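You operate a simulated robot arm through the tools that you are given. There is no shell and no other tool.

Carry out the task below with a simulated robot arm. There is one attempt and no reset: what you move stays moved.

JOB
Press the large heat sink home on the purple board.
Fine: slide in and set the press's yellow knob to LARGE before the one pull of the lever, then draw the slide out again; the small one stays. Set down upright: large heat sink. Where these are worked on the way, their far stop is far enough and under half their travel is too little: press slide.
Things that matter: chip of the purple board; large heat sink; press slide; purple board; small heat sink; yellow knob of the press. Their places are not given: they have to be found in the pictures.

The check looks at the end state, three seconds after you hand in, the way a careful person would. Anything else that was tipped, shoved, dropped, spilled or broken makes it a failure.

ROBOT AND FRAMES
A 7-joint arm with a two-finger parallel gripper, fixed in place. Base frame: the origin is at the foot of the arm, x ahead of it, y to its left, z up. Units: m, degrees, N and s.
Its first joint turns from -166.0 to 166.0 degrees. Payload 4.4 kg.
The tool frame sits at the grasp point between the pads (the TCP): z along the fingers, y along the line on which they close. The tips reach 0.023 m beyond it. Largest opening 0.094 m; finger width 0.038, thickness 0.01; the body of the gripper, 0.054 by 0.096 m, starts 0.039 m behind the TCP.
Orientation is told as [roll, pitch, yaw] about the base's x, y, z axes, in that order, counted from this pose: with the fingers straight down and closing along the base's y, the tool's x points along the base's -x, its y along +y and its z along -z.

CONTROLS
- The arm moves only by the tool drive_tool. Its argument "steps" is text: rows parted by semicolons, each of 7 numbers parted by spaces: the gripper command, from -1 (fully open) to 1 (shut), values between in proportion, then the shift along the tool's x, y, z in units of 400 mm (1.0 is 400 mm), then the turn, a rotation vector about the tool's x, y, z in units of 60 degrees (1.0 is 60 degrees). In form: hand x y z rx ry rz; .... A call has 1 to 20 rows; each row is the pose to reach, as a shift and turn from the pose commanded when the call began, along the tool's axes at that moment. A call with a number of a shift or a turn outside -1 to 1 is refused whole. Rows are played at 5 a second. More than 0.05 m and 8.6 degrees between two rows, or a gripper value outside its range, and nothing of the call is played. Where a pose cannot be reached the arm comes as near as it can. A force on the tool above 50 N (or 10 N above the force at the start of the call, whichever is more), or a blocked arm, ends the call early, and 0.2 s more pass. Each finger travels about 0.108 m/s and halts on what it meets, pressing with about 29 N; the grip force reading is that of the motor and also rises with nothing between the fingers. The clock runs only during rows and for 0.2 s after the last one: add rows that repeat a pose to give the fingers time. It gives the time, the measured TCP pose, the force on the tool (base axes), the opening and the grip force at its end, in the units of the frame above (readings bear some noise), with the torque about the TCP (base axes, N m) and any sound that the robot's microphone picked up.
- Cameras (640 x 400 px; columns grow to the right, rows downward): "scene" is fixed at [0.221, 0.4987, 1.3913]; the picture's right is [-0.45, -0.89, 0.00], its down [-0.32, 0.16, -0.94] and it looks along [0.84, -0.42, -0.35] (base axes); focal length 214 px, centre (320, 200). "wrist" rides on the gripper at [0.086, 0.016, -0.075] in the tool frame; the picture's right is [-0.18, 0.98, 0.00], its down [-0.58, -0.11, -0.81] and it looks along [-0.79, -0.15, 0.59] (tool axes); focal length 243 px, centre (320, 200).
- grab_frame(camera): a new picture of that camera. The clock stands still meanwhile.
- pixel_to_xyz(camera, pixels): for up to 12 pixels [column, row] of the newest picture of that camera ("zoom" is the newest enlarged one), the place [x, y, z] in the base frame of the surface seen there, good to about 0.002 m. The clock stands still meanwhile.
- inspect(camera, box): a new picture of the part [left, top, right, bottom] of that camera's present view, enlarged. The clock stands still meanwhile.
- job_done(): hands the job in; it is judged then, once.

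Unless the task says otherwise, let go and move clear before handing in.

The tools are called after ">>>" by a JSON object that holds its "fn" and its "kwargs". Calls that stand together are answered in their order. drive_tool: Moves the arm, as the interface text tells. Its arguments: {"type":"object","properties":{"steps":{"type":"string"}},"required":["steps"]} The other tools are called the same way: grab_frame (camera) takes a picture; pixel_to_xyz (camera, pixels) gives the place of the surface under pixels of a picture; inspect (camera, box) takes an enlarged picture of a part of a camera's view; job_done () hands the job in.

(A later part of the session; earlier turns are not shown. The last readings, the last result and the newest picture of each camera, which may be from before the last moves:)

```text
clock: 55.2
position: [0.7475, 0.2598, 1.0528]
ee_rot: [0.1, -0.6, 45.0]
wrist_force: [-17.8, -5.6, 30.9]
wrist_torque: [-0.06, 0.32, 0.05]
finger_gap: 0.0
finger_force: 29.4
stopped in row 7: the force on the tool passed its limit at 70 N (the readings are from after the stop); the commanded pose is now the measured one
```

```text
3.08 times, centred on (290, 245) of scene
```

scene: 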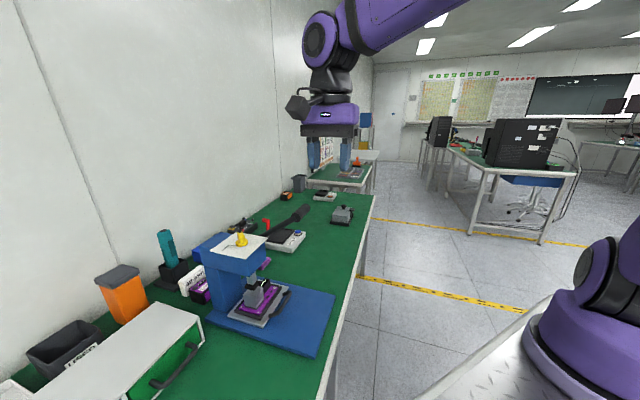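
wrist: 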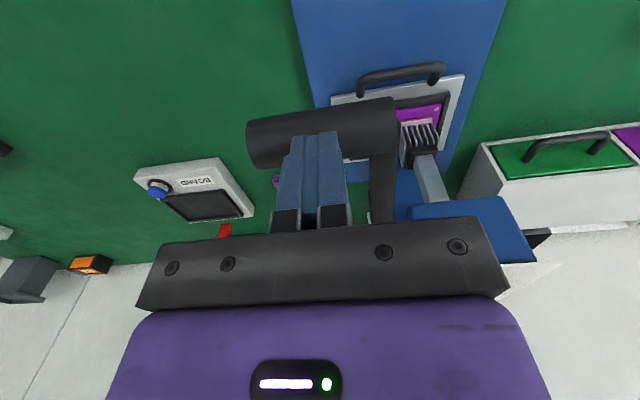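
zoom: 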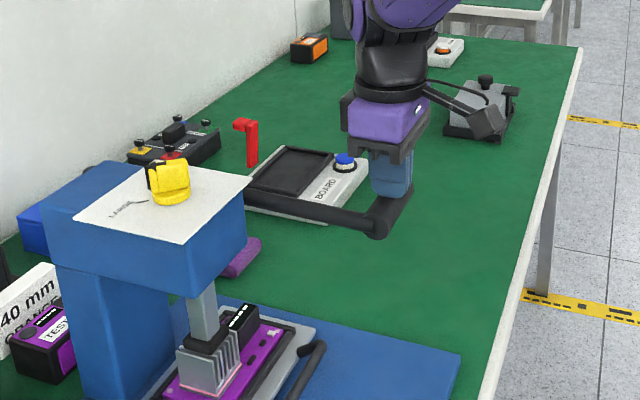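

The push stopped at 70 N with the lever about horizontal, likely the end of stroke. Let me look at the ram and sink closely.

>>> {"fn": "inspect", "kwargs": {"camera": "scene", "box": [225, 260, 305, 325]}}

>>> {"fn": "inspect", "kwargs": {"camera": "wrist", "box": [330, 50, 490, 170]}}

```text
6.15 times, centred on (265, 292) of scene
```

zoom: 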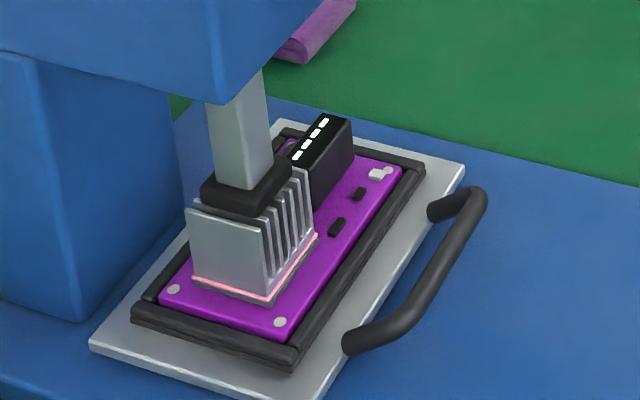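

```text
3.33 times, centred on (410, 110) of wrist
```

zoom: 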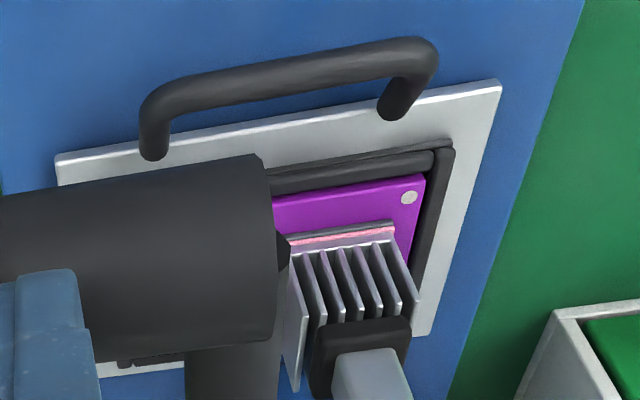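

The ram foot is on the sink and the pink pad has squeezed out around its base, so it's pressed home. I'll now lift the hand gently along the arc to see whether the lever returns.

>>> {"fn": "drive_tool", "kwargs": {"steps": "1 0 0 -0.01 0 0 0; 1 0 0 -0.03 0 0 0; 1 0 0 -0.06 0 0 0; 1 0 0 -0.09 0 0 0; 1 0 0 -0.09 0 0 0"}}

>>> {"fn": "inspect", "kwargs": {"camera": "scene", "box": [200, 180, 380, 310]}}

>>> {"fn": "grab_frame", "kwargs": {"camera": "wrist"}}

```text
clock: 56.5
position: [0.7484, 0.2597, 1.0856]
ee_rot: [-0.1, -0.4, 45.0]
wrist_force: [1.7, -0.3, 1.6]
wrist_torque: [0.05, -0.06, -0.03]
finger_gap: 0.0001
finger_force: 29.2
```

```text
3.08 times, centred on (290, 245) of scene
```

zoom: 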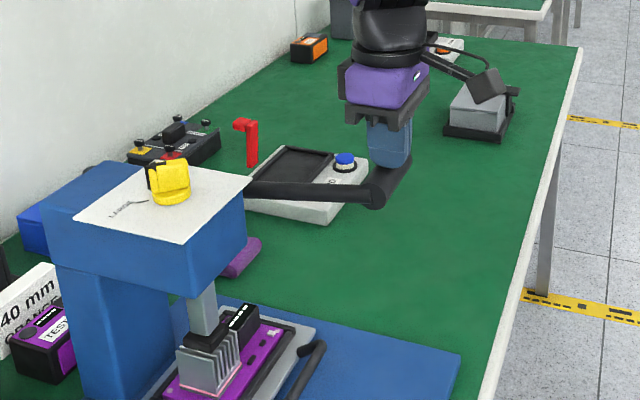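

```text
taken
```

wrist: 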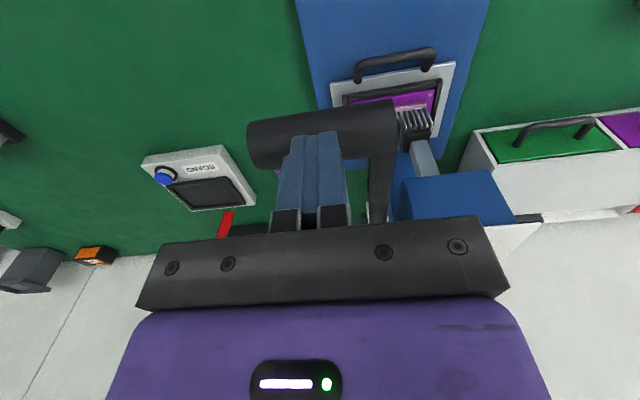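

The lever is rising with my hand (spring return). I'll follow it up the arc slowly, then lift clear.

>>> {"fn": "drive_tool", "kwargs": {"steps": "1 -0.0058 0 -0.0323 0 0 0; 1 -0.0138 0 -0.064 0 0 0; 1 -0.0238 0 -0.0953 0 0 0; 1 -0.036 0 -0.1255 0 0 0; 1 -0.0505 0 -0.155 0 0 0; 1 -0.0668 0 -0.1833 0 0 0; 1 -0.085 0 -0.2105 0 0 0; 1 -0.085 0 -0.24 0 0 0; 1 -0.085 0 -0.34 0 0 0; 1 -0.085 0 -0.44 0 0 0; 1 -0.085 0 -0.5 0 0 0; 1 -0.085 0 -0.5 0 0 0"}}

>>> {"fn": "grab_frame", "kwargs": {"camera": "scene"}}

>>> {"fn": "inspect", "kwargs": {"camera": "scene", "box": [200, 190, 340, 320]}}

>>> {"fn": "grab_frame", "kwargs": {"camera": "wrist"}}

```text
clock: 59.0
position: [0.7727, 0.2816, 1.2878]
ee_rot: [0.0, -0.3, 45.1]
wrist_force: [0.4, -0.6, 0.1]
wrist_torque: [-0.01, -0.01, 0.02]
finger_gap: 0.0
finger_force: 28.9
```

```text
taken
```

scene: 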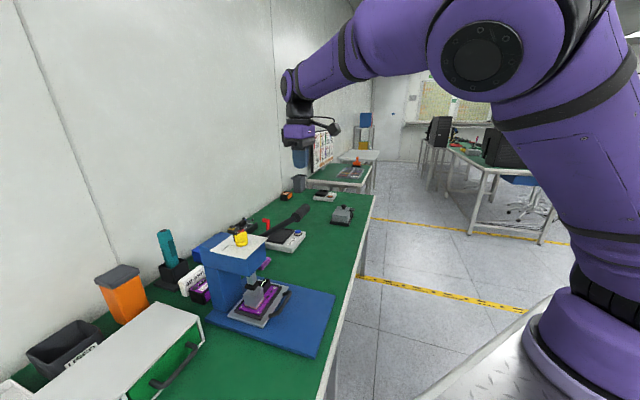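

```text
3.08 times, centred on (270, 255) of scene
```

zoom: 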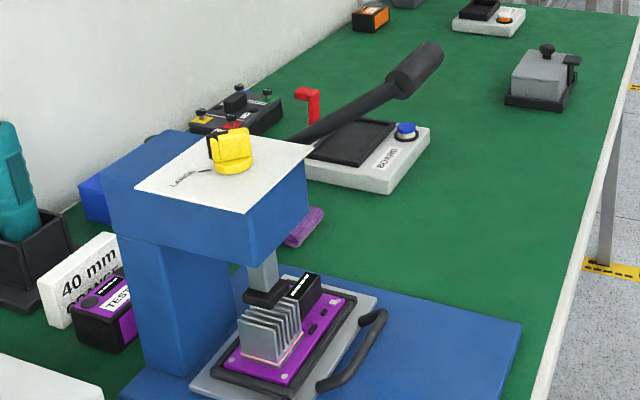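

```text
taken
```

wrist: 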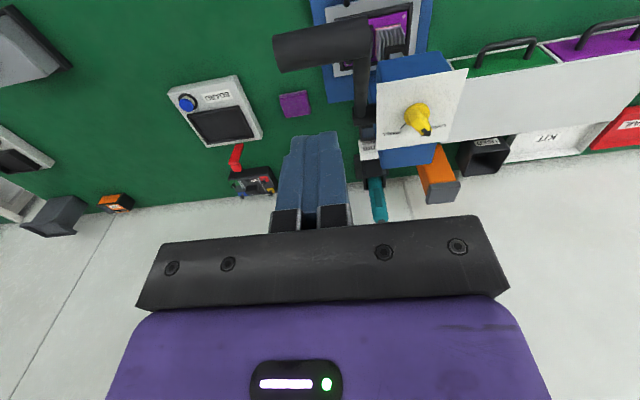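

The lever is back up and the ram has lifted. I'll check ram clearance over the sink and measure the handle bar's present place for pulling the slide out.

>>> {"fn": "inspect", "kwargs": {"camera": "scene", "box": [225, 260, 305, 325]}}

>>> {"fn": "pixel_to_xyz", "kwargs": {"camera": "zoom", "pixels": [[475, 205], [455, 245], [430, 285], [400, 315], [370, 335], [440, 205], [240, 230], [270, 195], [265, 220], [215, 245], [285, 205], [310, 190]]}}

>>> {"fn": "inspect", "kwargs": {"camera": "wrist", "box": [300, 0, 440, 100]}}

```text
6.15 times, centred on (265, 292) of scene
```

zoom: 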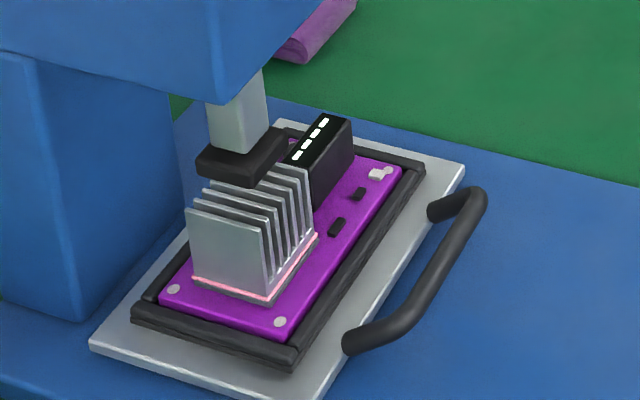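

```text
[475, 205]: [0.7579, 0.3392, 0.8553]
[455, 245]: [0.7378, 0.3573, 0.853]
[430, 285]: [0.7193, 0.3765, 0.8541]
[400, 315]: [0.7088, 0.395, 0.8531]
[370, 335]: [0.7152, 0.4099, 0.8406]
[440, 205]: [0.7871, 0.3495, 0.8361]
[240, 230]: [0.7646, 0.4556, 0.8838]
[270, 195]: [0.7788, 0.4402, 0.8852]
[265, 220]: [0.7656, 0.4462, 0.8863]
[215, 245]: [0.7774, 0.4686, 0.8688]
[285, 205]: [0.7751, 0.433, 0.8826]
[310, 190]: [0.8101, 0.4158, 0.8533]
```

```text
4.00 times, centred on (370, 50) of wrist
```

zoom: 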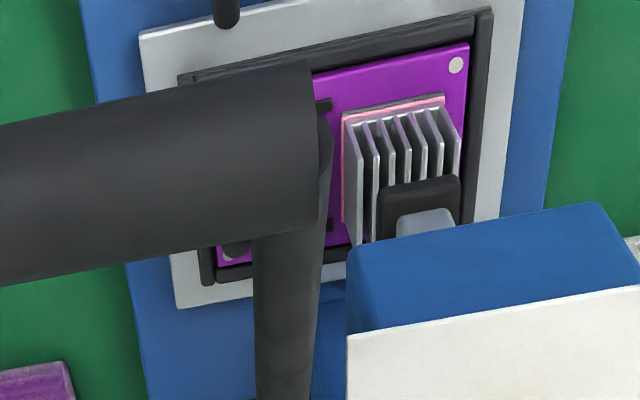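

The sink top is about 4 mm lower than before and the ram has cleared it; the handle bar is now at s≈0.774, t≈-0.259. I'll return to a safe high point and yaw back toward -45° for the pull.

>>> {"fn": "drive_tool", "kwargs": {"steps": "1 0.039 0.047 -0.03 0 0 0.125; 1 0.078 0.094 -0.06 0 0 0.25; 0.36 0.116 0.142 -0.0875 0 0 0.375; 0.36 0.155 0.189 -0.0875 0 0 0.5; 0.36 0.194 0.236 -0.0875 0 0 0.625; 0.36 0.233 0.283 -0.0875 0 0 0.75; 0.36 0.272 0.33 -0.0875 0 0 0.875; 0.36 0.3105 0.3775 -0.0875 0 0 1; 0.36 0.3105 0.3775 -0.0875 0 0 1"}}

```text
clock: 60.6
position: [0.6755, 0.2197, 1.322]
ee_rot: [0.7, -0.3, -14.4]
wrist_force: [0.4, -0.1, -0.3]
wrist_torque: [-0.03, -0.02, -0.02]
finger_gap: 0.0301
finger_force: 0.0
stopped in row 7: the arm was blocked; the commanded pose is now the measured one
```

The arm reported being blocked at (0.676,0.220,1.322), off the path I meant. Let me look at the scene before moving again.

>>> {"fn": "grab_frame", "kwargs": {"camera": "scene"}}

>>> {"fn": "grab_frame", "kwargs": {"camera": "wrist"}}

```text
taken
```

scene: 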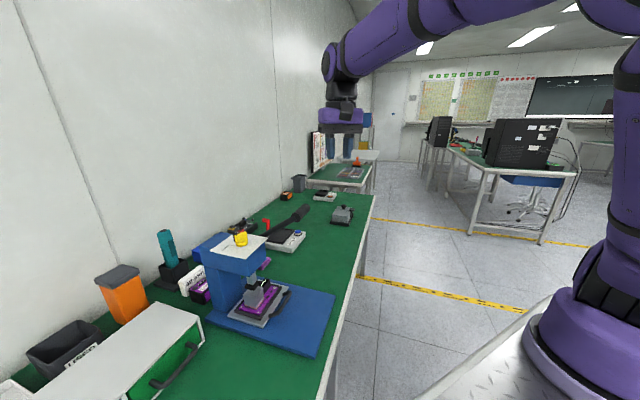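

```text
taken
```

wrist: 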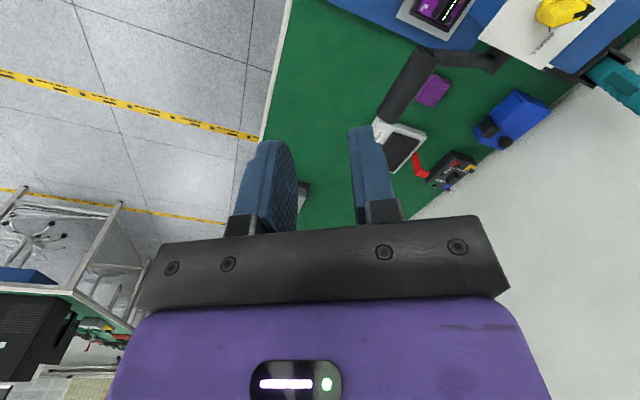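

Nothing looks touched; it was probably a joint configuration matter. I'll try a slower pure translation toward the intended point first.

>>> {"fn": "drive_tool", "kwargs": {"steps": "0.36 0.04 0.02 0 0 0 0; 0.36 0.09 0.042 0 0 0 0; 0.36 0.14 0.066 0 0 0 0; 0.36 0.19 0.09 0 0 0 0; 0.36 0.24 0.113 0 0 0 0; 0.36 0.2865 0.1355 0 0 0 0; 0.36 0.2865 0.1355 0 0 0 0"}}

>>> {"fn": "grab_frame", "kwargs": {"camera": "scene"}}

```text
clock: 61.6
position: [0.667, 0.1985, 1.3217]
ee_rot: [0.5, -0.2, -24.1]
wrist_force: [-1.2, 0.6, 0.3]
wrist_torque: [0.02, -0.04, 0.01]
finger_gap: 0.03
finger_force: 0.1
stopped in row 4: the arm was blocked; the commanded pose is now the measured one
```

```text
taken
```

scene: 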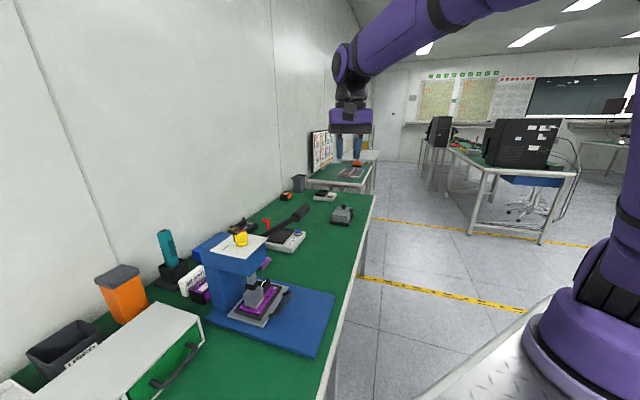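

The arm drifted oppositely (y fell to 0.1985, yaw to −24°), suggesting it is swinging to another joint configuration. I'll hold still for a moment to see whether it settles.

>>> {"fn": "drive_tool", "kwargs": {"steps": "0.36 0 0 0 0 0 0; 0.36 0 0 0 0 0 0; 0.36 0 0 0 0 0 0; 0.36 0 0 0 0 0 0"}}

>>> {"fn": "grab_frame", "kwargs": {"camera": "scene"}}

```text
clock: 62.6
position: [0.6667, 0.1991, 1.3231]
ee_rot: [0.8, -0.1, -24.0]
wrist_force: [-0.1, -0.2, -0.3]
wrist_torque: [-0.01, -0.02, -0.04]
finger_gap: 0.0302
finger_force: 0.1
```

```text
taken
```

scene: 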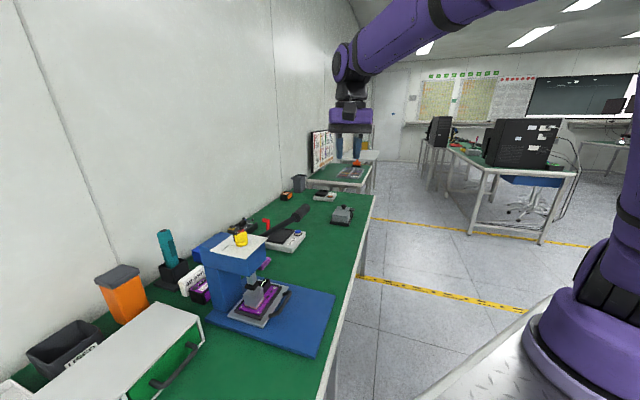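

It holds steady. I'll test a small move of 4 cm toward the target to see how the arm responds.

>>> {"fn": "drive_tool", "kwargs": {"steps": "0.36 0.033 0.013 0 0 0 0; 0.36 0.066 0.025 0 0 0 0; 0.36 0.099 0.038 0 0 0 0; 0.36 0.099 0.038 0 0 0 0; 0.36 0.099 0.038 0 0 0 0"}}

>>> {"fn": "grab_frame", "kwargs": {"camera": "scene"}}

```text
clock: 64.0
position: [0.664, 0.1852, 1.3222]
ee_rot: [0.5, -0.4, -30.1]
wrist_force: [-0.3, -0.6, 0.8]
wrist_torque: [0.0, -0.03, 0.0]
finger_gap: 0.03
finger_force: 0.1
stopped in row 5: the arm was blocked; the commanded pose is now the measured one
```

```text
taken
```

scene: 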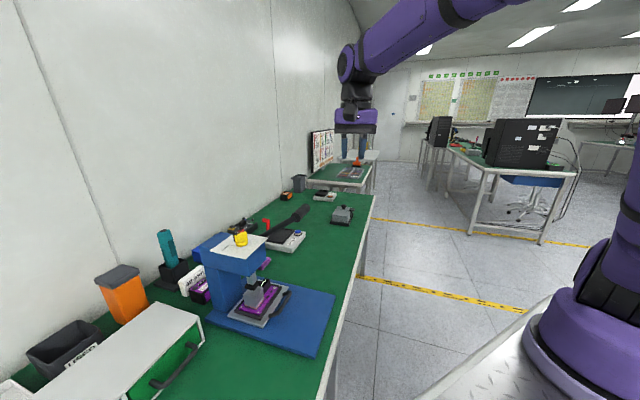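

The arm swings the wrong way around the base while trying to fold in. I'll back up along the way I came (more reach, yaw back toward 0°) and then choose another route.

>>> {"fn": "drive_tool", "kwargs": {"steps": "0.36 0.0 0.03 0 0 0 -0.08; 0.36 0.001 0.06 0 0 0 -0.16; 0.36 0.001 0.09 0 0 0 -0.25; 0.36 0.002 0.12 0 0 0 -0.33; 0.36 0.003 0.155 0 0 0 -0.42; 0.36 0.003 0.186 0 0 0 -0.5; 0.36 0.003 0.186 0 0 0 -0.5; 0.36 0.003 0.186 0 0 0 -0.5"}}

>>> {"fn": "grab_frame", "kwargs": {"camera": "scene"}}

```text
clock: 65.8
position: [0.696, 0.2553, 1.3236]
ee_rot: [0.4, -0.6, 0.6]
wrist_force: [0.2, -0.8, 0.1]
wrist_torque: [0.03, 0.04, -0.03]
finger_gap: 0.03
finger_force: 0.0
```

```text
taken
```

scene: 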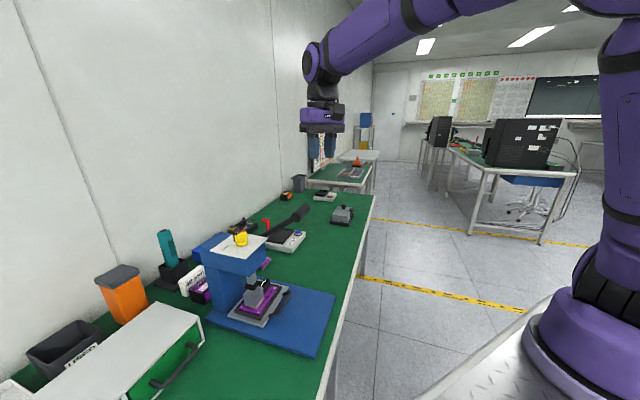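

That direction works. I'll now swing left (+y) at this yaw to (0.70,0.38).

>>> {"fn": "drive_tool", "kwargs": {"steps": "0.36 0 0.06 0 0 0 0; 0.36 0 0.12 0 0 0 0; 0.36 0 0.18 0 0 0 0; 0.36 0 0.24 0 0 0 0; 0.36 0 0.31 0 0 0 0; 0.36 0 0.31 0 0 0 0"}}

>>> {"fn": "grab_frame", "kwargs": {"camera": "scene"}}

```text
clock: 67.2
position: [0.6971, 0.3805, 1.3233]
ee_rot: [0.3, -0.6, 0.6]
wrist_force: [-0.2, -1.0, -0.2]
wrist_torque: [-0.01, 0.02, -0.02]
finger_gap: 0.0304
finger_force: 0.1
```

```text
taken
```

scene: 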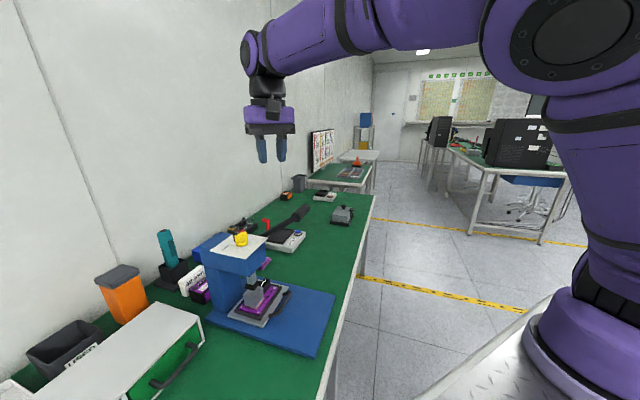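

Smooth now. I'll move inwards to (0.578,0.301) without yawing, slowly.

>>> {"fn": "drive_tool", "kwargs": {"steps": "0.36 0.05 -0.033 0 0 0 0; 0.36 0.1 -0.067 0 0 0 0; 0.36 0.15 -0.1 0 0 0 0; 0.36 0.2 -0.133 0 0 0 0; 0.36 0.25 -0.167 0 0 0 0; 0.36 0.2975 -0.2 0 0 0 0; 0.36 0.2975 -0.2 0 0 0 0"}}

>>> {"fn": "grab_frame", "kwargs": {"camera": "scene"}}

```text
clock: 68.4
position: [0.6661, 0.2416, 1.3187]
ee_rot: [-0.6, -0.9, -10.1]
wrist_force: [0.2, 0.9, 0.6]
wrist_torque: [-0.01, -0.03, -0.01]
finger_gap: 0.0303
finger_force: 0.2
stopped in row 5: the arm was blocked; the commanded pose is now the measured one
```

```text
taken
```

scene: 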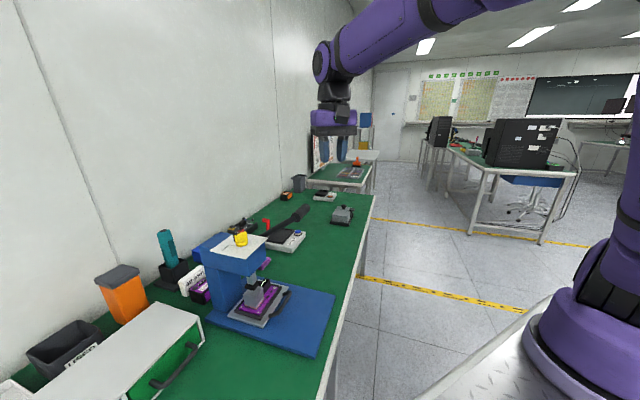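

Inward moves at this height are what block it. I'll instead descend here first (clear of the lever by ~4 cm), at yaw −10°, and see if the arm behaves at lower height.

>>> {"fn": "drive_tool", "kwargs": {"steps": "0.36 0 0 0.05 0 0 0; 0.36 0 0 0.12 0 0 0; 0.36 0 0 0.2 0 0 0; 0.36 0 0 0.28 0 0 0; 0.36 0 0 0.36 0 0 0; 0.36 0 0 0.44 0 0 0; 0.36 0 0 0.44 0 0 0"}}

>>> {"fn": "grab_frame", "kwargs": {"camera": "scene"}}

```text
clock: 70.0
position: [0.6665, 0.2409, 1.1445]
ee_rot: [-0.3, -0.9, -9.8]
wrist_force: [0.3, -0.1, 0.8]
wrist_torque: [0.01, 0.02, 0.01]
finger_gap: 0.0299
finger_force: 0.1
```

```text
taken
```

scene: 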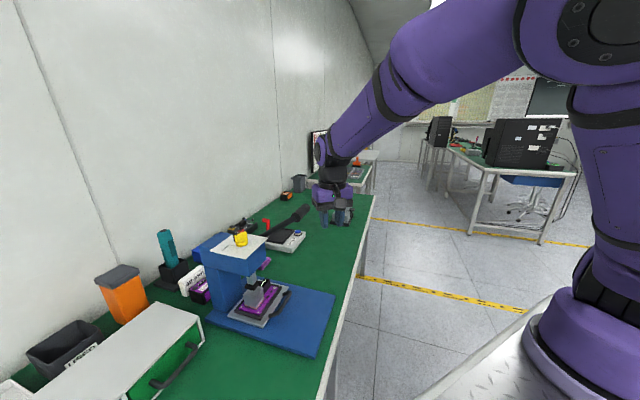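

Descending worked well. Now I'll yaw to −45° here.

>>> {"fn": "drive_tool", "kwargs": {"steps": "0.36 0 0 0 0 0 0.1; 0.36 0 0 0 0 0 0.2; 0.36 0 0 0 0 0 0.3; 0.36 0 0 0 0 0 0.4; 0.36 0 0 0 0 0 0.5; 0.36 0 0 0 0 0 0.587; 0.36 0 0 0 0 0 0.587"}}

>>> {"fn": "grab_frame", "kwargs": {"camera": "scene"}}

```text
clock: 71.6
position: [0.6661, 0.243, 1.1434]
ee_rot: [0.3, -1.0, -45.0]
wrist_force: [-0.2, -0.3, -0.6]
wrist_torque: [0.02, 0.04, -0.03]
finger_gap: 0.0305
finger_force: 0.0
```

```text
taken
```

scene: 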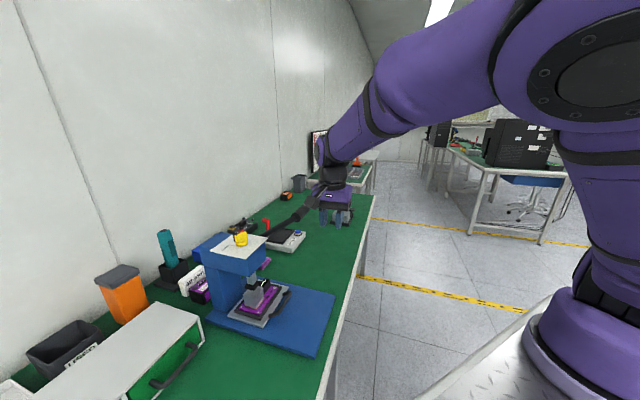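

Yaw −45° reached. Next I'll tilt 50° in place (leaning away from the press) and shift 4 cm left.

>>> {"fn": "drive_tool", "kwargs": {"steps": "0.36 0.015 0 0 -0.12 0 0; 0.36 0.03 0 0 -0.24 0 0; 0.36 0.045 0 0 -0.36 0 0; 0.36 0.06 0 0 -0.48 0 0; 0.36 0.075 0 0 -0.6 0 0; 0.36 0.09 0 0 -0.72 0 0; 0.36 0.105 0 0 -0.833 0 0; 0.36 0.105 0 0 -0.833 0 0"}}

>>> {"fn": "grab_frame", "kwargs": {"camera": "scene"}}

```text
clock: 73.6
position: [0.6736, 0.2209, 1.1441]
ee_rot: [50.4, -0.6, -51.8]
wrist_force: [-1.0, 0.9, 0.4]
wrist_torque: [0.01, 0.0, -0.03]
finger_gap: 0.0302
finger_force: 0.1
stopped in row 8: the arm was blocked; the commanded pose is now the measured one
```

```text
taken
```

scene: 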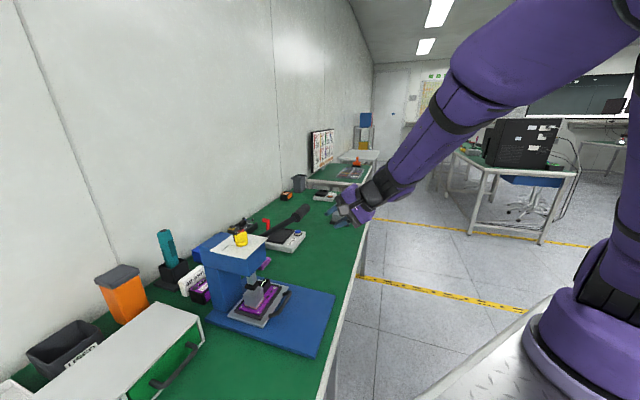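

The hand got the tilt but swung a few degrees around again, so some joint seems near a limit. I'll measure the arm's links in the scene view to understand its posture.

>>> {"fn": "pixel_to_xyz", "kwargs": {"camera": "scene", "pixels": [[600, 340], [570, 320], [600, 270], [610, 240], [635, 180], [637, 100], [560, 30], [500, 60], [450, 110], [400, 170], [370, 200], [350, 215]]}}

>>> {"fn": "inspect", "kwargs": {"camera": "scene", "box": [320, 0, 640, 400]}}

>>> {"fn": "grab_frame", "kwargs": {"camera": "wrist"}}

```text
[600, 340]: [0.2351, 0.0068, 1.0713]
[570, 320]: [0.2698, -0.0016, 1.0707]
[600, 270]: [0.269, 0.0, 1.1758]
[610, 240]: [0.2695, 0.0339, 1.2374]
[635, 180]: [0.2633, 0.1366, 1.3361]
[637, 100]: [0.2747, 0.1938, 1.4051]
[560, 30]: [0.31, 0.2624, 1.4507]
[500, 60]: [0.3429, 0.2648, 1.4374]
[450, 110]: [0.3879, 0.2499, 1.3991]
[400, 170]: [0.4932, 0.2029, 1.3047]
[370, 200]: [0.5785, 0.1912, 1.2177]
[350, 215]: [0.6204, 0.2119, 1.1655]
```

```text
1.00 times, centred on (480, 200) of scene (not enlarged: the box is as wide or as high as the picture)
```

zoom: 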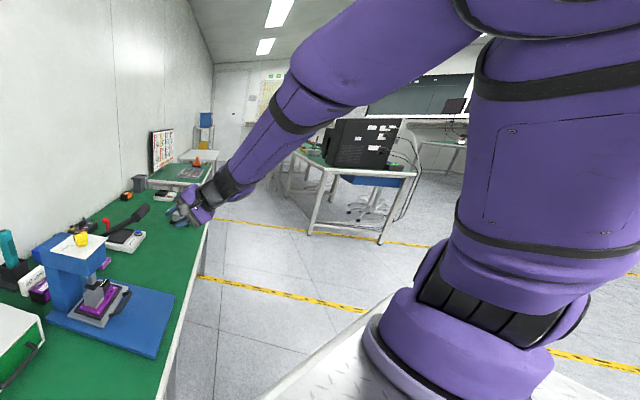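

```text
taken
```

wrist: 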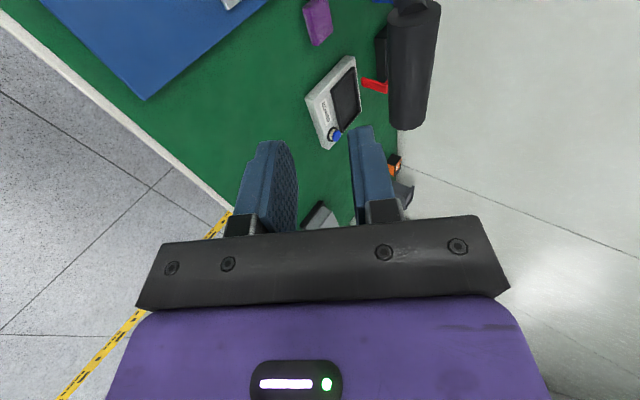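

The joint-1 axis is near (0.25,−0.09), and the elbow has swung far left with yaw going negative, so joint 1 hits its limit. I'll unwind by un-tilting and yawing back to positive, and then hook the handle at yaw 45° instead.

>>> {"fn": "drive_tool", "kwargs": {"steps": "0.36 0 0 0 0.12 0 0; 0.36 0 0 0 0.24 0 0; 0.36 0 0 0 0.36 0 0; 0.36 0 0 0 0.48 0 0; 0.36 0 0 0 0.6 0 0; 0.36 0 0 0 0.72 0 0; 0.36 0 0 0 0.835 0 0; 0.36 0 0 0 0.835 0 0"}}

```text
clock: 75.4
position: [0.6721, 0.2236, 1.1447]
ee_rot: [0.2, -0.5, -51.6]
wrist_force: [-0.2, 0.2, -0.5]
wrist_torque: [-0.02, -0.01, 0.01]
finger_gap: 0.0303
finger_force: 0.0
```

Un-tilted cleanly. I'll rise 0.1 m and yaw +54°, then continue to +45°.

>>> {"fn": "drive_tool", "kwargs": {"steps": "0.36 0 0 -0.08 0 0 0; 0.36 0 0 -0.16 0 0 -0.1; 0.36 0 0 -0.24 0 0 -0.2; 0.36 0 0 -0.24 0 0 -0.32; 0.36 0 0 -0.24 0 0 -0.44; 0.36 0 0 -0.24 0 0 -0.56; 0.36 0 0 -0.24 0 0 -0.68; 0.36 0 0 -0.24 0 0 -0.8; 0.36 0 0 -0.24 0 0 -0.9; 0.36 0 0 -0.24 0 0 -0.9"}}

>>> {"fn": "grab_frame", "kwargs": {"camera": "scene"}}

```text
clock: 77.6
position: [0.6727, 0.2228, 1.2403]
ee_rot: [-0.3, -0.6, 2.4]
wrist_force: [-0.2, -0.2, -0.2]
wrist_torque: [0.01, -0.01, 0.02]
finger_gap: 0.0301
finger_force: 0.1
```

```text
taken
```

scene: 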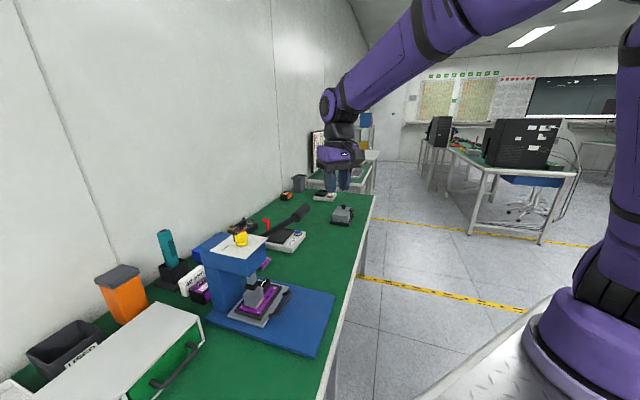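

Elbow swings back as yaw increases. I'll continue to yaw 45°.

>>> {"fn": "drive_tool", "kwargs": {"steps": "0.36 0 0 0 0 0 -0.12; 0.36 0 0 0 0 0 -0.24; 0.36 0 0 0 0 0 -0.36; 0.36 0 0 0 0 0 -0.48; 0.36 0 0 0 0 0 -0.6; 0.36 0 0 0 0 0 -0.71; 1 0 0 0 0 0 -0.71"}}

>>> {"fn": "grab_frame", "kwargs": {"camera": "scene"}}

>>> {"fn": "grab_frame", "kwargs": {"camera": "wrist"}}

```text
clock: 79.2
position: [0.6723, 0.2224, 1.2395]
ee_rot: [-0.6, -0.2, 45.2]
wrist_force: [-0.1, 0.5, 0.2]
wrist_torque: [0.03, -0.02, 0.04]
finger_gap: 0.0003
finger_force: 28.8
```

```text
taken
```

scene: 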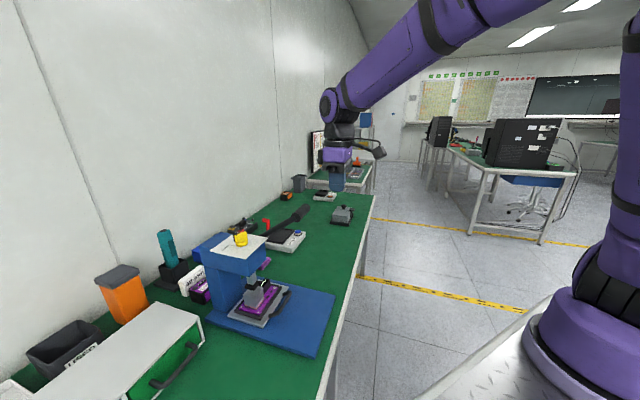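

```text
taken
```

wrist: 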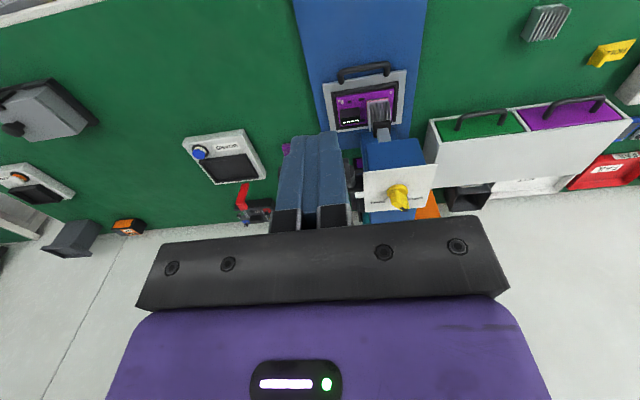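

Now at yaw 45° with the elbow back in a good place. I'll shift to t=−0.24 and tilt 35° so the fingertips lean toward the press, staying above and left of the lever grip.

>>> {"fn": "drive_tool", "kwargs": {"steps": "1 0 0.05 0 0 0 0; 1 0 0.1 0 0 -0.08 0; 1 -0.03 0.15 0 0 -0.18 0; 1 -0.06 0.195 0.01 0 -0.28 0; 1 -0.1 0.195 0.03 0 -0.38 0; 1 -0.14 0.195 0.05 0 -0.48 0; 1 -0.1685 0.195 0.075 0 -0.583 0; 1 -0.1685 0.195 0.075 0 -0.583 0"}}

>>> {"fn": "grab_frame", "kwargs": {"camera": "scene"}}

>>> {"fn": "grab_frame", "kwargs": {"camera": "wrist"}}

```text
clock: 81.0
position: [0.6646, 0.3263, 1.2102]
ee_rot: [-0.9, -35.2, 45.5]
wrist_force: [0.7, 0.3, 0.7]
wrist_torque: [-0.03, 0.0, -0.01]
finger_gap: 0.0
finger_force: 29.2
```

```text
taken
```

scene: 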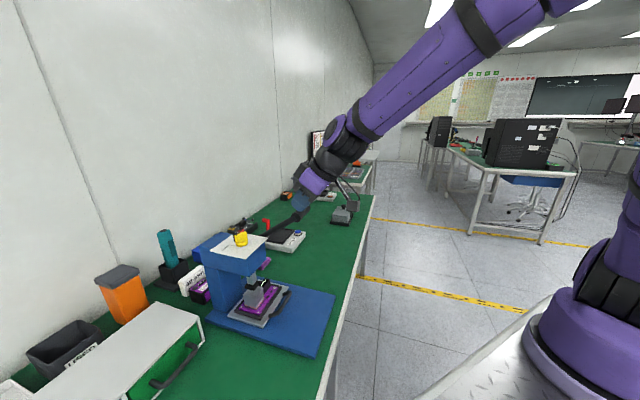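

```text
taken
```

wrist: 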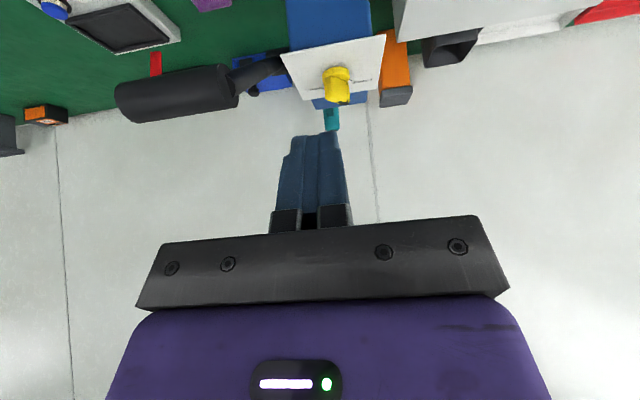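

The posture is good (tilt 35°, t=−0.239). I'll descend to the pre-hook point about 12 cm back along the finger axis.

>>> {"fn": "drive_tool", "kwargs": {"steps": "1 0.048 0 0.095 0 0 0; 1 0.096 0 0.19 0 0 0; 1 0.145 0 0.285 0 0 0; 1 0.193 0 0.38 0 0 0; 1 0.241 0 0.475 0 0 0; 1 0.289 0 0.57 0 0 0; 1 0.289 0 0.57 0 0 0"}}

>>> {"fn": "grab_frame", "kwargs": {"camera": "scene"}}

>>> {"fn": "grab_frame", "kwargs": {"camera": "wrist"}}

>>> {"fn": "inspect", "kwargs": {"camera": "scene", "box": [200, 180, 380, 320]}}

```text
clock: 82.6
position: [0.6921, 0.3505, 0.9577]
ee_rot: [-0.8, -35.1, 45.4]
wrist_force: [-0.6, -0.1, 0.3]
wrist_torque: [-0.01, 0.01, -0.03]
finger_gap: 0.0
finger_force: 29.2
```

```text
taken
```

scene: 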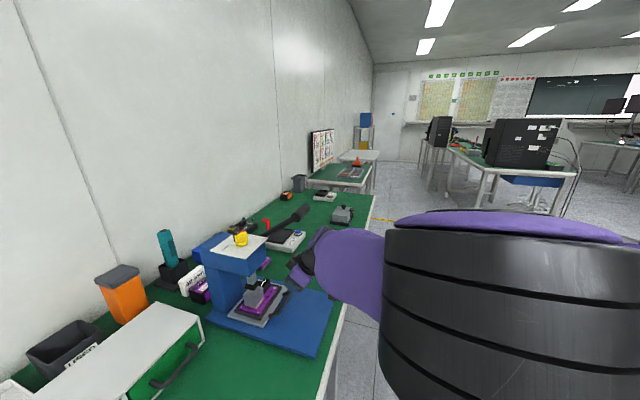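

```text
taken
```

wrist: 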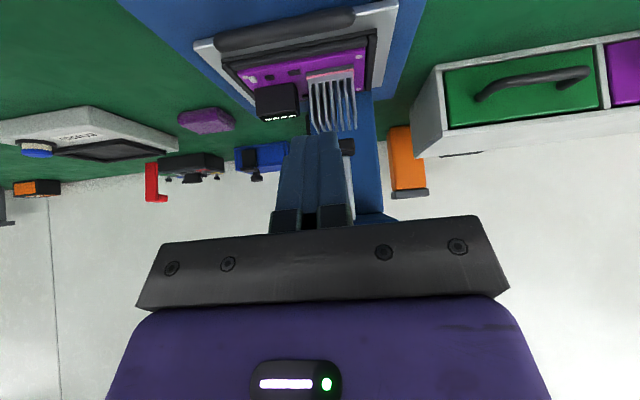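

```text
2.86 times, centred on (290, 250) of scene
```

zoom: 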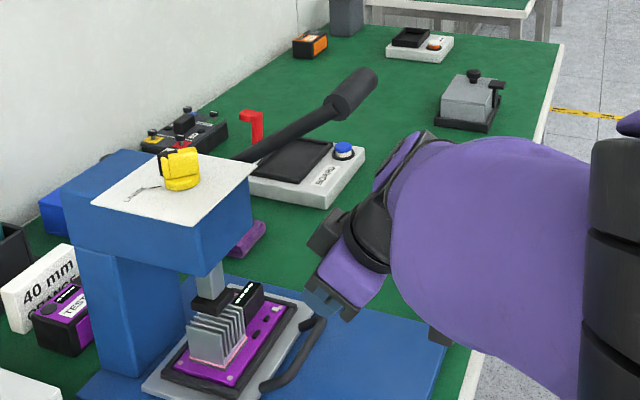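

The elbow has swung close to the scene camera. I'll check where it is before proceeding.

>>> {"fn": "pixel_to_xyz", "kwargs": {"camera": "scene", "pixels": [[400, 250], [400, 350], [450, 390], [600, 390], [360, 260], [330, 260], [340, 290], [500, 225], [630, 235], [350, 240]]}}

>>> {"fn": "pixel_to_xyz", "kwargs": {"camera": "wrist", "pixels": [[230, 42], [285, 30], [345, 18], [370, 10], [220, 55], [320, 75], [280, 90], [330, 100]]}}

```text
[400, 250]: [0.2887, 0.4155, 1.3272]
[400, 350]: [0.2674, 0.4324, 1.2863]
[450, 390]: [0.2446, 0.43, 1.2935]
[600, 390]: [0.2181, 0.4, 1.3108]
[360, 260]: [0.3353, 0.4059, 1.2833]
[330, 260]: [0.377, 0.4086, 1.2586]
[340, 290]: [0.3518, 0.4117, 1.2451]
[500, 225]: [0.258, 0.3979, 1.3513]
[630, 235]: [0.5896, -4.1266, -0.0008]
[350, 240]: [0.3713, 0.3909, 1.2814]
```

```text
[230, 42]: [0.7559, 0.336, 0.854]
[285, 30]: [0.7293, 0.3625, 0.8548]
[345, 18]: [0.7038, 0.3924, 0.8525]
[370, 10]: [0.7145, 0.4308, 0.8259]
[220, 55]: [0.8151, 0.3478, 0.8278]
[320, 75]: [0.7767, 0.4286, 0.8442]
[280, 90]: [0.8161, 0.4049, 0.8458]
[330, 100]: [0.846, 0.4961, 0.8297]
```

The elbow is at about (0.27,0.4,1.27), clear of everything on the table. The bar is at s≈0.773; I'll advance 0.12 m along the finger axis so the closed fingers drop behind it.

>>> {"fn": "drive_tool", "kwargs": {"steps": "1 0 0 0.08 0 0 0; 1 0 0 0.16 0 0 0; 1 0 0 0.22 0 0 0; 1 0 0 0.26 0 0 0; 1 0 0 0.285 0 0 0; 1 0 0 0.299 0 0 0; 1 0 0 0.299 0 0 0"}}

>>> {"fn": "grab_frame", "kwargs": {"camera": "wrist"}}

>>> {"fn": "inspect", "kwargs": {"camera": "scene", "box": [200, 210, 340, 330]}}

```text
clock: 84.2
position: [0.7439, 0.3976, 0.8587]
ee_rot: [-0.7, -35.2, 45.6]
wrist_force: [-0.1, -0.3, -0.2]
wrist_torque: [0.02, 0.02, -0.01]
finger_gap: 0.0
finger_force: 29.4
```

```text
taken
```

wrist: 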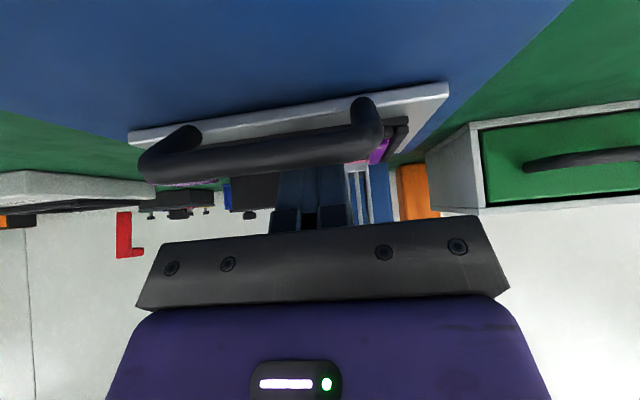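

```text
3.33 times, centred on (270, 270) of scene
```

zoom: 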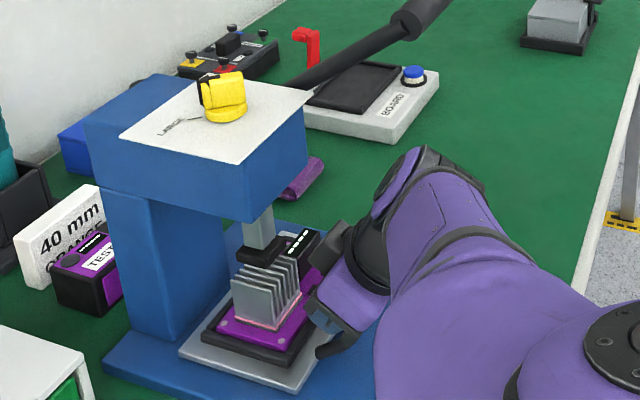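

The fingers are behind the bar with no contact force. I'll pull outward gently, 6 cm first.

>>> {"fn": "drive_tool", "kwargs": {"steps": "1 0.01 0 -0.007 0 0 0; 1 0.0205 0 -0.0144 0 0 0; 1 0.041 0 -0.0287 0 0 0; 1 0.0615 0 -0.043 0 0 0; 1 0.082 0 -0.0574 0 0 0; 1 0.1025 0 -0.0717 0 0 0; 1 0.123 0 -0.0861 0 0 0; 1 0.123 0 -0.0861 0 0 0"}}

>>> {"fn": "grab_frame", "kwargs": {"camera": "wrist"}}

>>> {"fn": "inspect", "kwargs": {"camera": "scene", "box": [200, 210, 340, 330]}}

```text
clock: 86.0
position: [0.6998, 0.3553, 0.8588]
ee_rot: [-0.7, -35.2, 45.5]
wrist_force: [0.4, 1.3, 0.2]
wrist_torque: [0.02, 0.02, -0.03]
finger_gap: 0.0
finger_force: 29.4
```

```text
taken
```

wrist: 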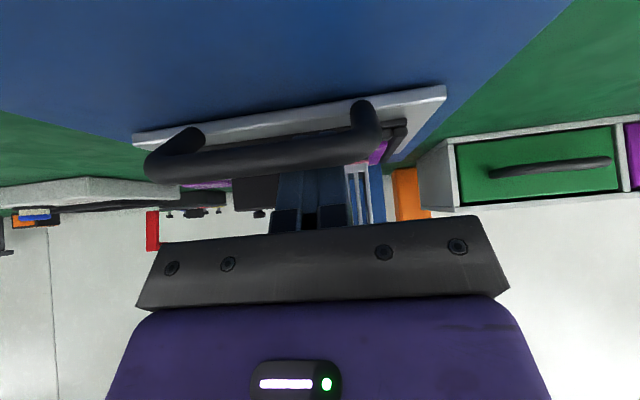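

```text
3.33 times, centred on (270, 270) of scene
```

zoom: 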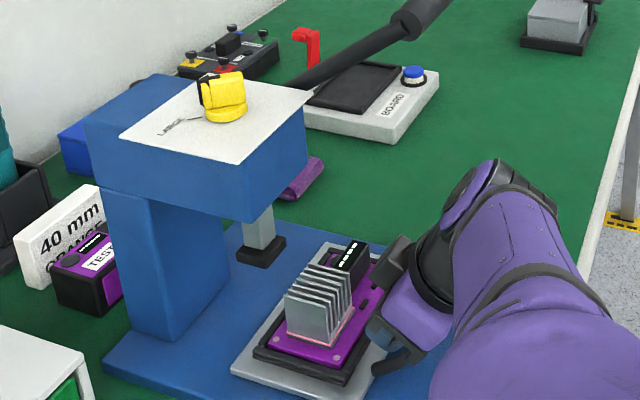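

The slide is coming out, sink steady, force ~1 N. I continue another 5 cm.

>>> {"fn": "drive_tool", "kwargs": {"steps": "1 0.0205 0 -0.0144 0 0 0; 1 0.041 0 -0.0287 0 0 0; 1 0.0615 0 -0.043 0 0 0; 1 0.082 0 -0.0574 0 0 0; 1 0.1025 0 -0.0717 0 0 0; 1 0.1025 0 -0.0717 0 0 0"}}

>>> {"fn": "grab_frame", "kwargs": {"camera": "wrist"}}

>>> {"fn": "grab_frame", "kwargs": {"camera": "scene"}}

```text
clock: 87.4
position: [0.6643, 0.3229, 0.858]
ee_rot: [-0.7, -35.1, 45.5]
wrist_force: [-0.4, 1.2, 1.8]
wrist_torque: [-0.01, 0.03, -0.03]
finger_gap: 0.0
finger_force: 29.2
```

```text
taken
```

wrist: 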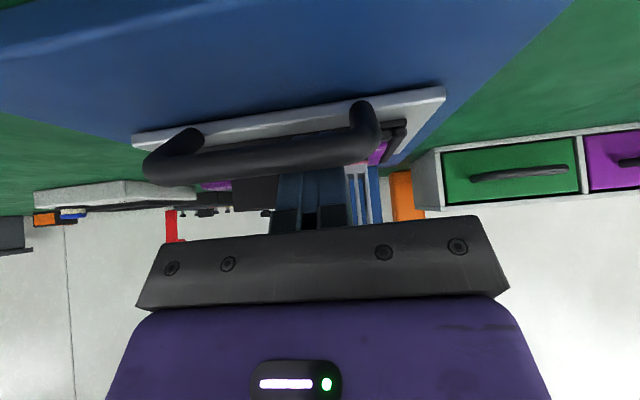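

```text
taken
```

scene: 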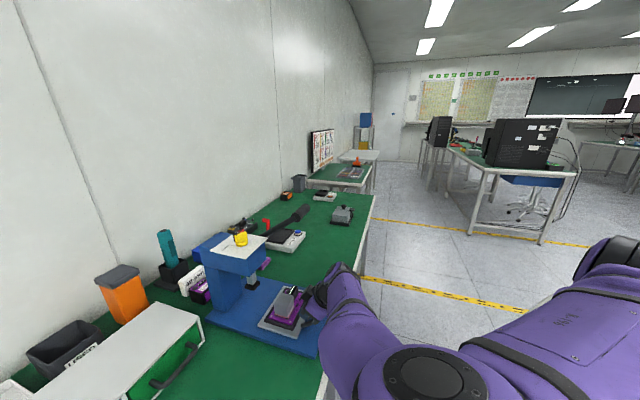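

The slide is out about 11 cm. The elbow is dropping low though, so I'll check its height against the table edge and sinks.

>>> {"fn": "pixel_to_xyz", "kwargs": {"camera": "scene", "pixels": [[430, 375], [380, 395], [350, 390], [335, 350], [340, 310], [330, 290], [395, 360], [480, 395], [540, 340], [322, 355], [325, 395], [310, 395]]}}

>>> {"fn": "inspect", "kwargs": {"camera": "scene", "box": [220, 240, 420, 400]}}

```text
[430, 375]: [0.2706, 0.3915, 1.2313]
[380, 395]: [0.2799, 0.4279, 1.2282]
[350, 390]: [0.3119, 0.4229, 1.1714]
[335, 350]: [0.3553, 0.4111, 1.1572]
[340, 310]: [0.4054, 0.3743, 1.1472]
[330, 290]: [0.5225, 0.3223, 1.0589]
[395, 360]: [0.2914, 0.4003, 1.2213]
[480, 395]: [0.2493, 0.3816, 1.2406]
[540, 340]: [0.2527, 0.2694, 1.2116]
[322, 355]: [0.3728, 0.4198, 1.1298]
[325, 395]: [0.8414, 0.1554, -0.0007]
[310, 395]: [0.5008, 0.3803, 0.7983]
```

```text
2.50 times, centred on (320, 320) of scene
```

zoom: 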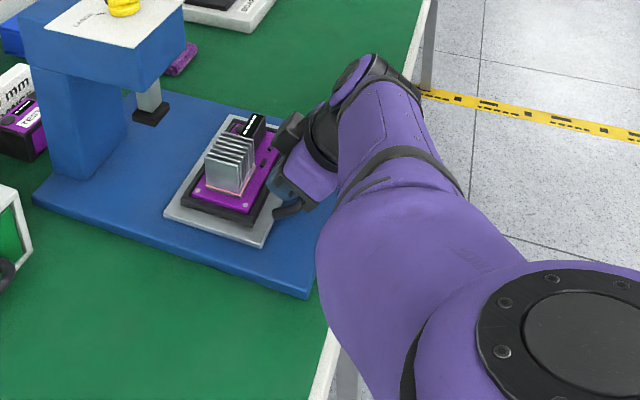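

All clear: the elbow is at z≈1.15+ and the forearm well above the table. I'll continue pulling the remaining ~5 cm.

>>> {"fn": "drive_tool", "kwargs": {"steps": "1 0.0205 0 -0.0144 0 0 0; 1 0.041 0 -0.0287 0 0 0; 1 0.0615 0 -0.043 0 0 0; 1 0.0615 0 -0.043 0 0 0"}}

>>> {"fn": "grab_frame", "kwargs": {"camera": "scene"}}

```text
clock: 88.4
position: [0.6429, 0.3003, 0.8591]
ee_rot: [-0.7, -35.2, 45.6]
wrist_force: [0.7, 1.2, 2.1]
wrist_torque: [-0.01, 0.01, 0.0]
finger_gap: 0.0002
finger_force: 28.7
```

```text
taken
```

scene: 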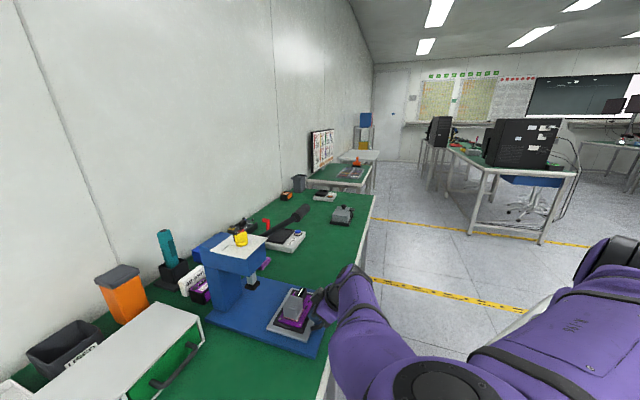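

The bar is at about s=0.640; 2.3 cm remain to the original place. I'll go on in 5 mm steps.

>>> {"fn": "drive_tool", "kwargs": {"steps": "1 0.0102 0 -0.0072 0 0 0; 1 0.0205 0 -0.0144 0 0 0; 1 0.0307 0 -0.0215 0 0 0; 1 0.041 0 -0.0287 0 0 0; 1 0.041 0 -0.0287 0 0 0"}}

>>> {"fn": "grab_frame", "kwargs": {"camera": "scene"}}

>>> {"fn": "inspect", "kwargs": {"camera": "scene", "box": [220, 240, 420, 400]}}

```text
clock: 89.6
position: [0.6289, 0.2852, 0.8583]
ee_rot: [-0.7, -35.2, 45.5]
wrist_force: [0.4, 1.0, 1.3]
wrist_torque: [-0.02, -0.02, -0.02]
finger_gap: 0.0001
finger_force: 28.4
```

```text
taken
```

scene: 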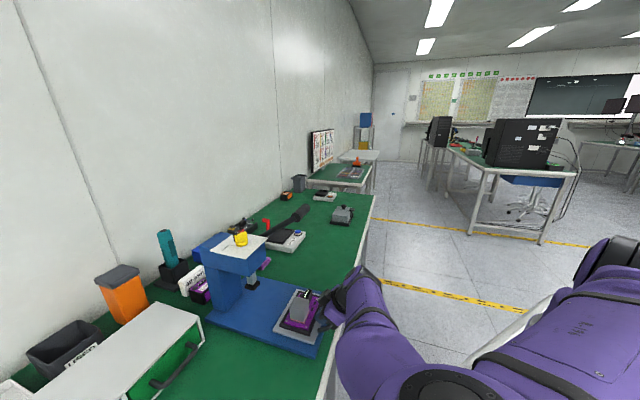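

```text
2.50 times, centred on (320, 320) of scene
```

zoom: 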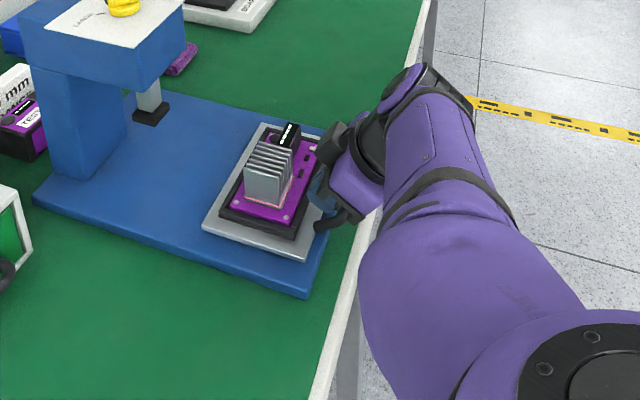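

The slide is nearly at its starting place (bar s≈0.620). I'll pull a few more millimetres to find the stop.

>>> {"fn": "drive_tool", "kwargs": {"steps": "1 0.005 0 -0.0035 0 0 0; 1 0.0082 0 -0.0057 0 0 0; 1 0.0123 0 -0.0086 0 0 0; 1 0.0123 0 -0.0086 0 0 0"}}

>>> {"fn": "inspect", "kwargs": {"camera": "scene", "box": [220, 240, 420, 400]}}

```text
clock: 90.6
position: [0.6268, 0.2833, 0.8595]
ee_rot: [-0.8, -35.4, 45.4]
wrist_force: [28.3, 24.0, 8.7]
wrist_torque: [0.03, -0.04, -0.04]
finger_gap: 0.0001
finger_force: 29.1
```

```text
2.50 times, centred on (320, 320) of scene
```

zoom: 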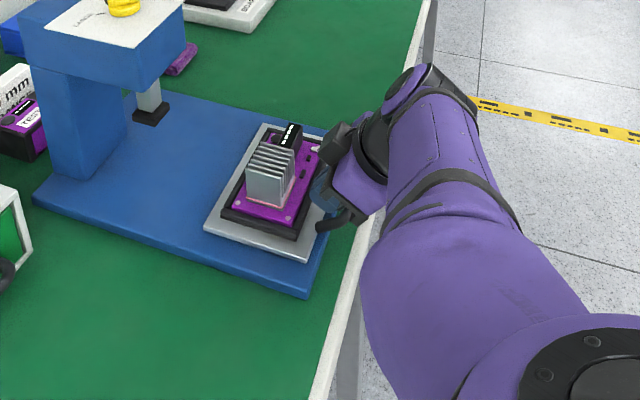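

The slide hits its outer stop (≈37 N). I'll ease off by 6 mm and lift the hand straight up out of the handle.

>>> {"fn": "drive_tool", "kwargs": {"steps": "1 -0.0123 0 0.0086 0 0 0; 1 -0.0123 0 0.0086 0 0 0; 1 -0.045 0 -0.038 0 0 0; 1 -0.09 0 -0.102 0 0 0; 1 -0.145 0 -0.18 0 0 0; 1 -0.2 0 -0.26 0 0 0; 1 -0.255 0 -0.338 0 0 0; 1 -0.31 0 -0.417 0 0 0; 1 -0.36 0 -0.49 0 0 0; 1 -0.36 0 -0.49 0 0 0"}}

>>> {"fn": "grab_frame", "kwargs": {"camera": "scene"}}

>>> {"fn": "grab_frame", "kwargs": {"camera": "wrist"}}

>>> {"fn": "inspect", "kwargs": {"camera": "scene", "box": [200, 220, 360, 340]}}

```text
clock: 92.8
position: [0.6262, 0.2876, 1.1013]
ee_rot: [-0.8, -35.2, 45.5]
wrist_force: [1.2, -0.3, 0.6]
wrist_torque: [-0.03, 0.03, -0.02]
finger_gap: 0.0003
finger_force: 28.2
```

```text
taken
```

scene: 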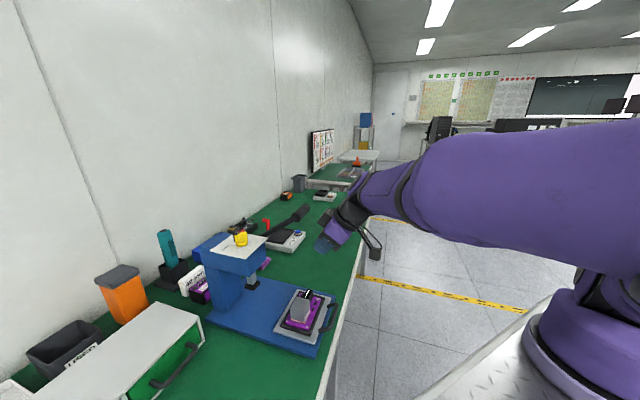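

```text
taken
```

wrist: 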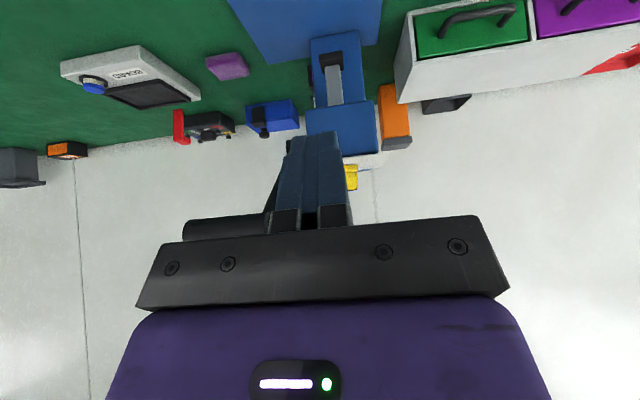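

```text
3.33 times, centred on (280, 280) of scene
```

zoom: 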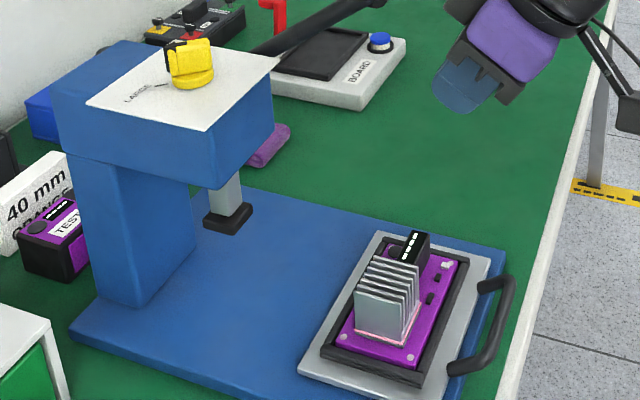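

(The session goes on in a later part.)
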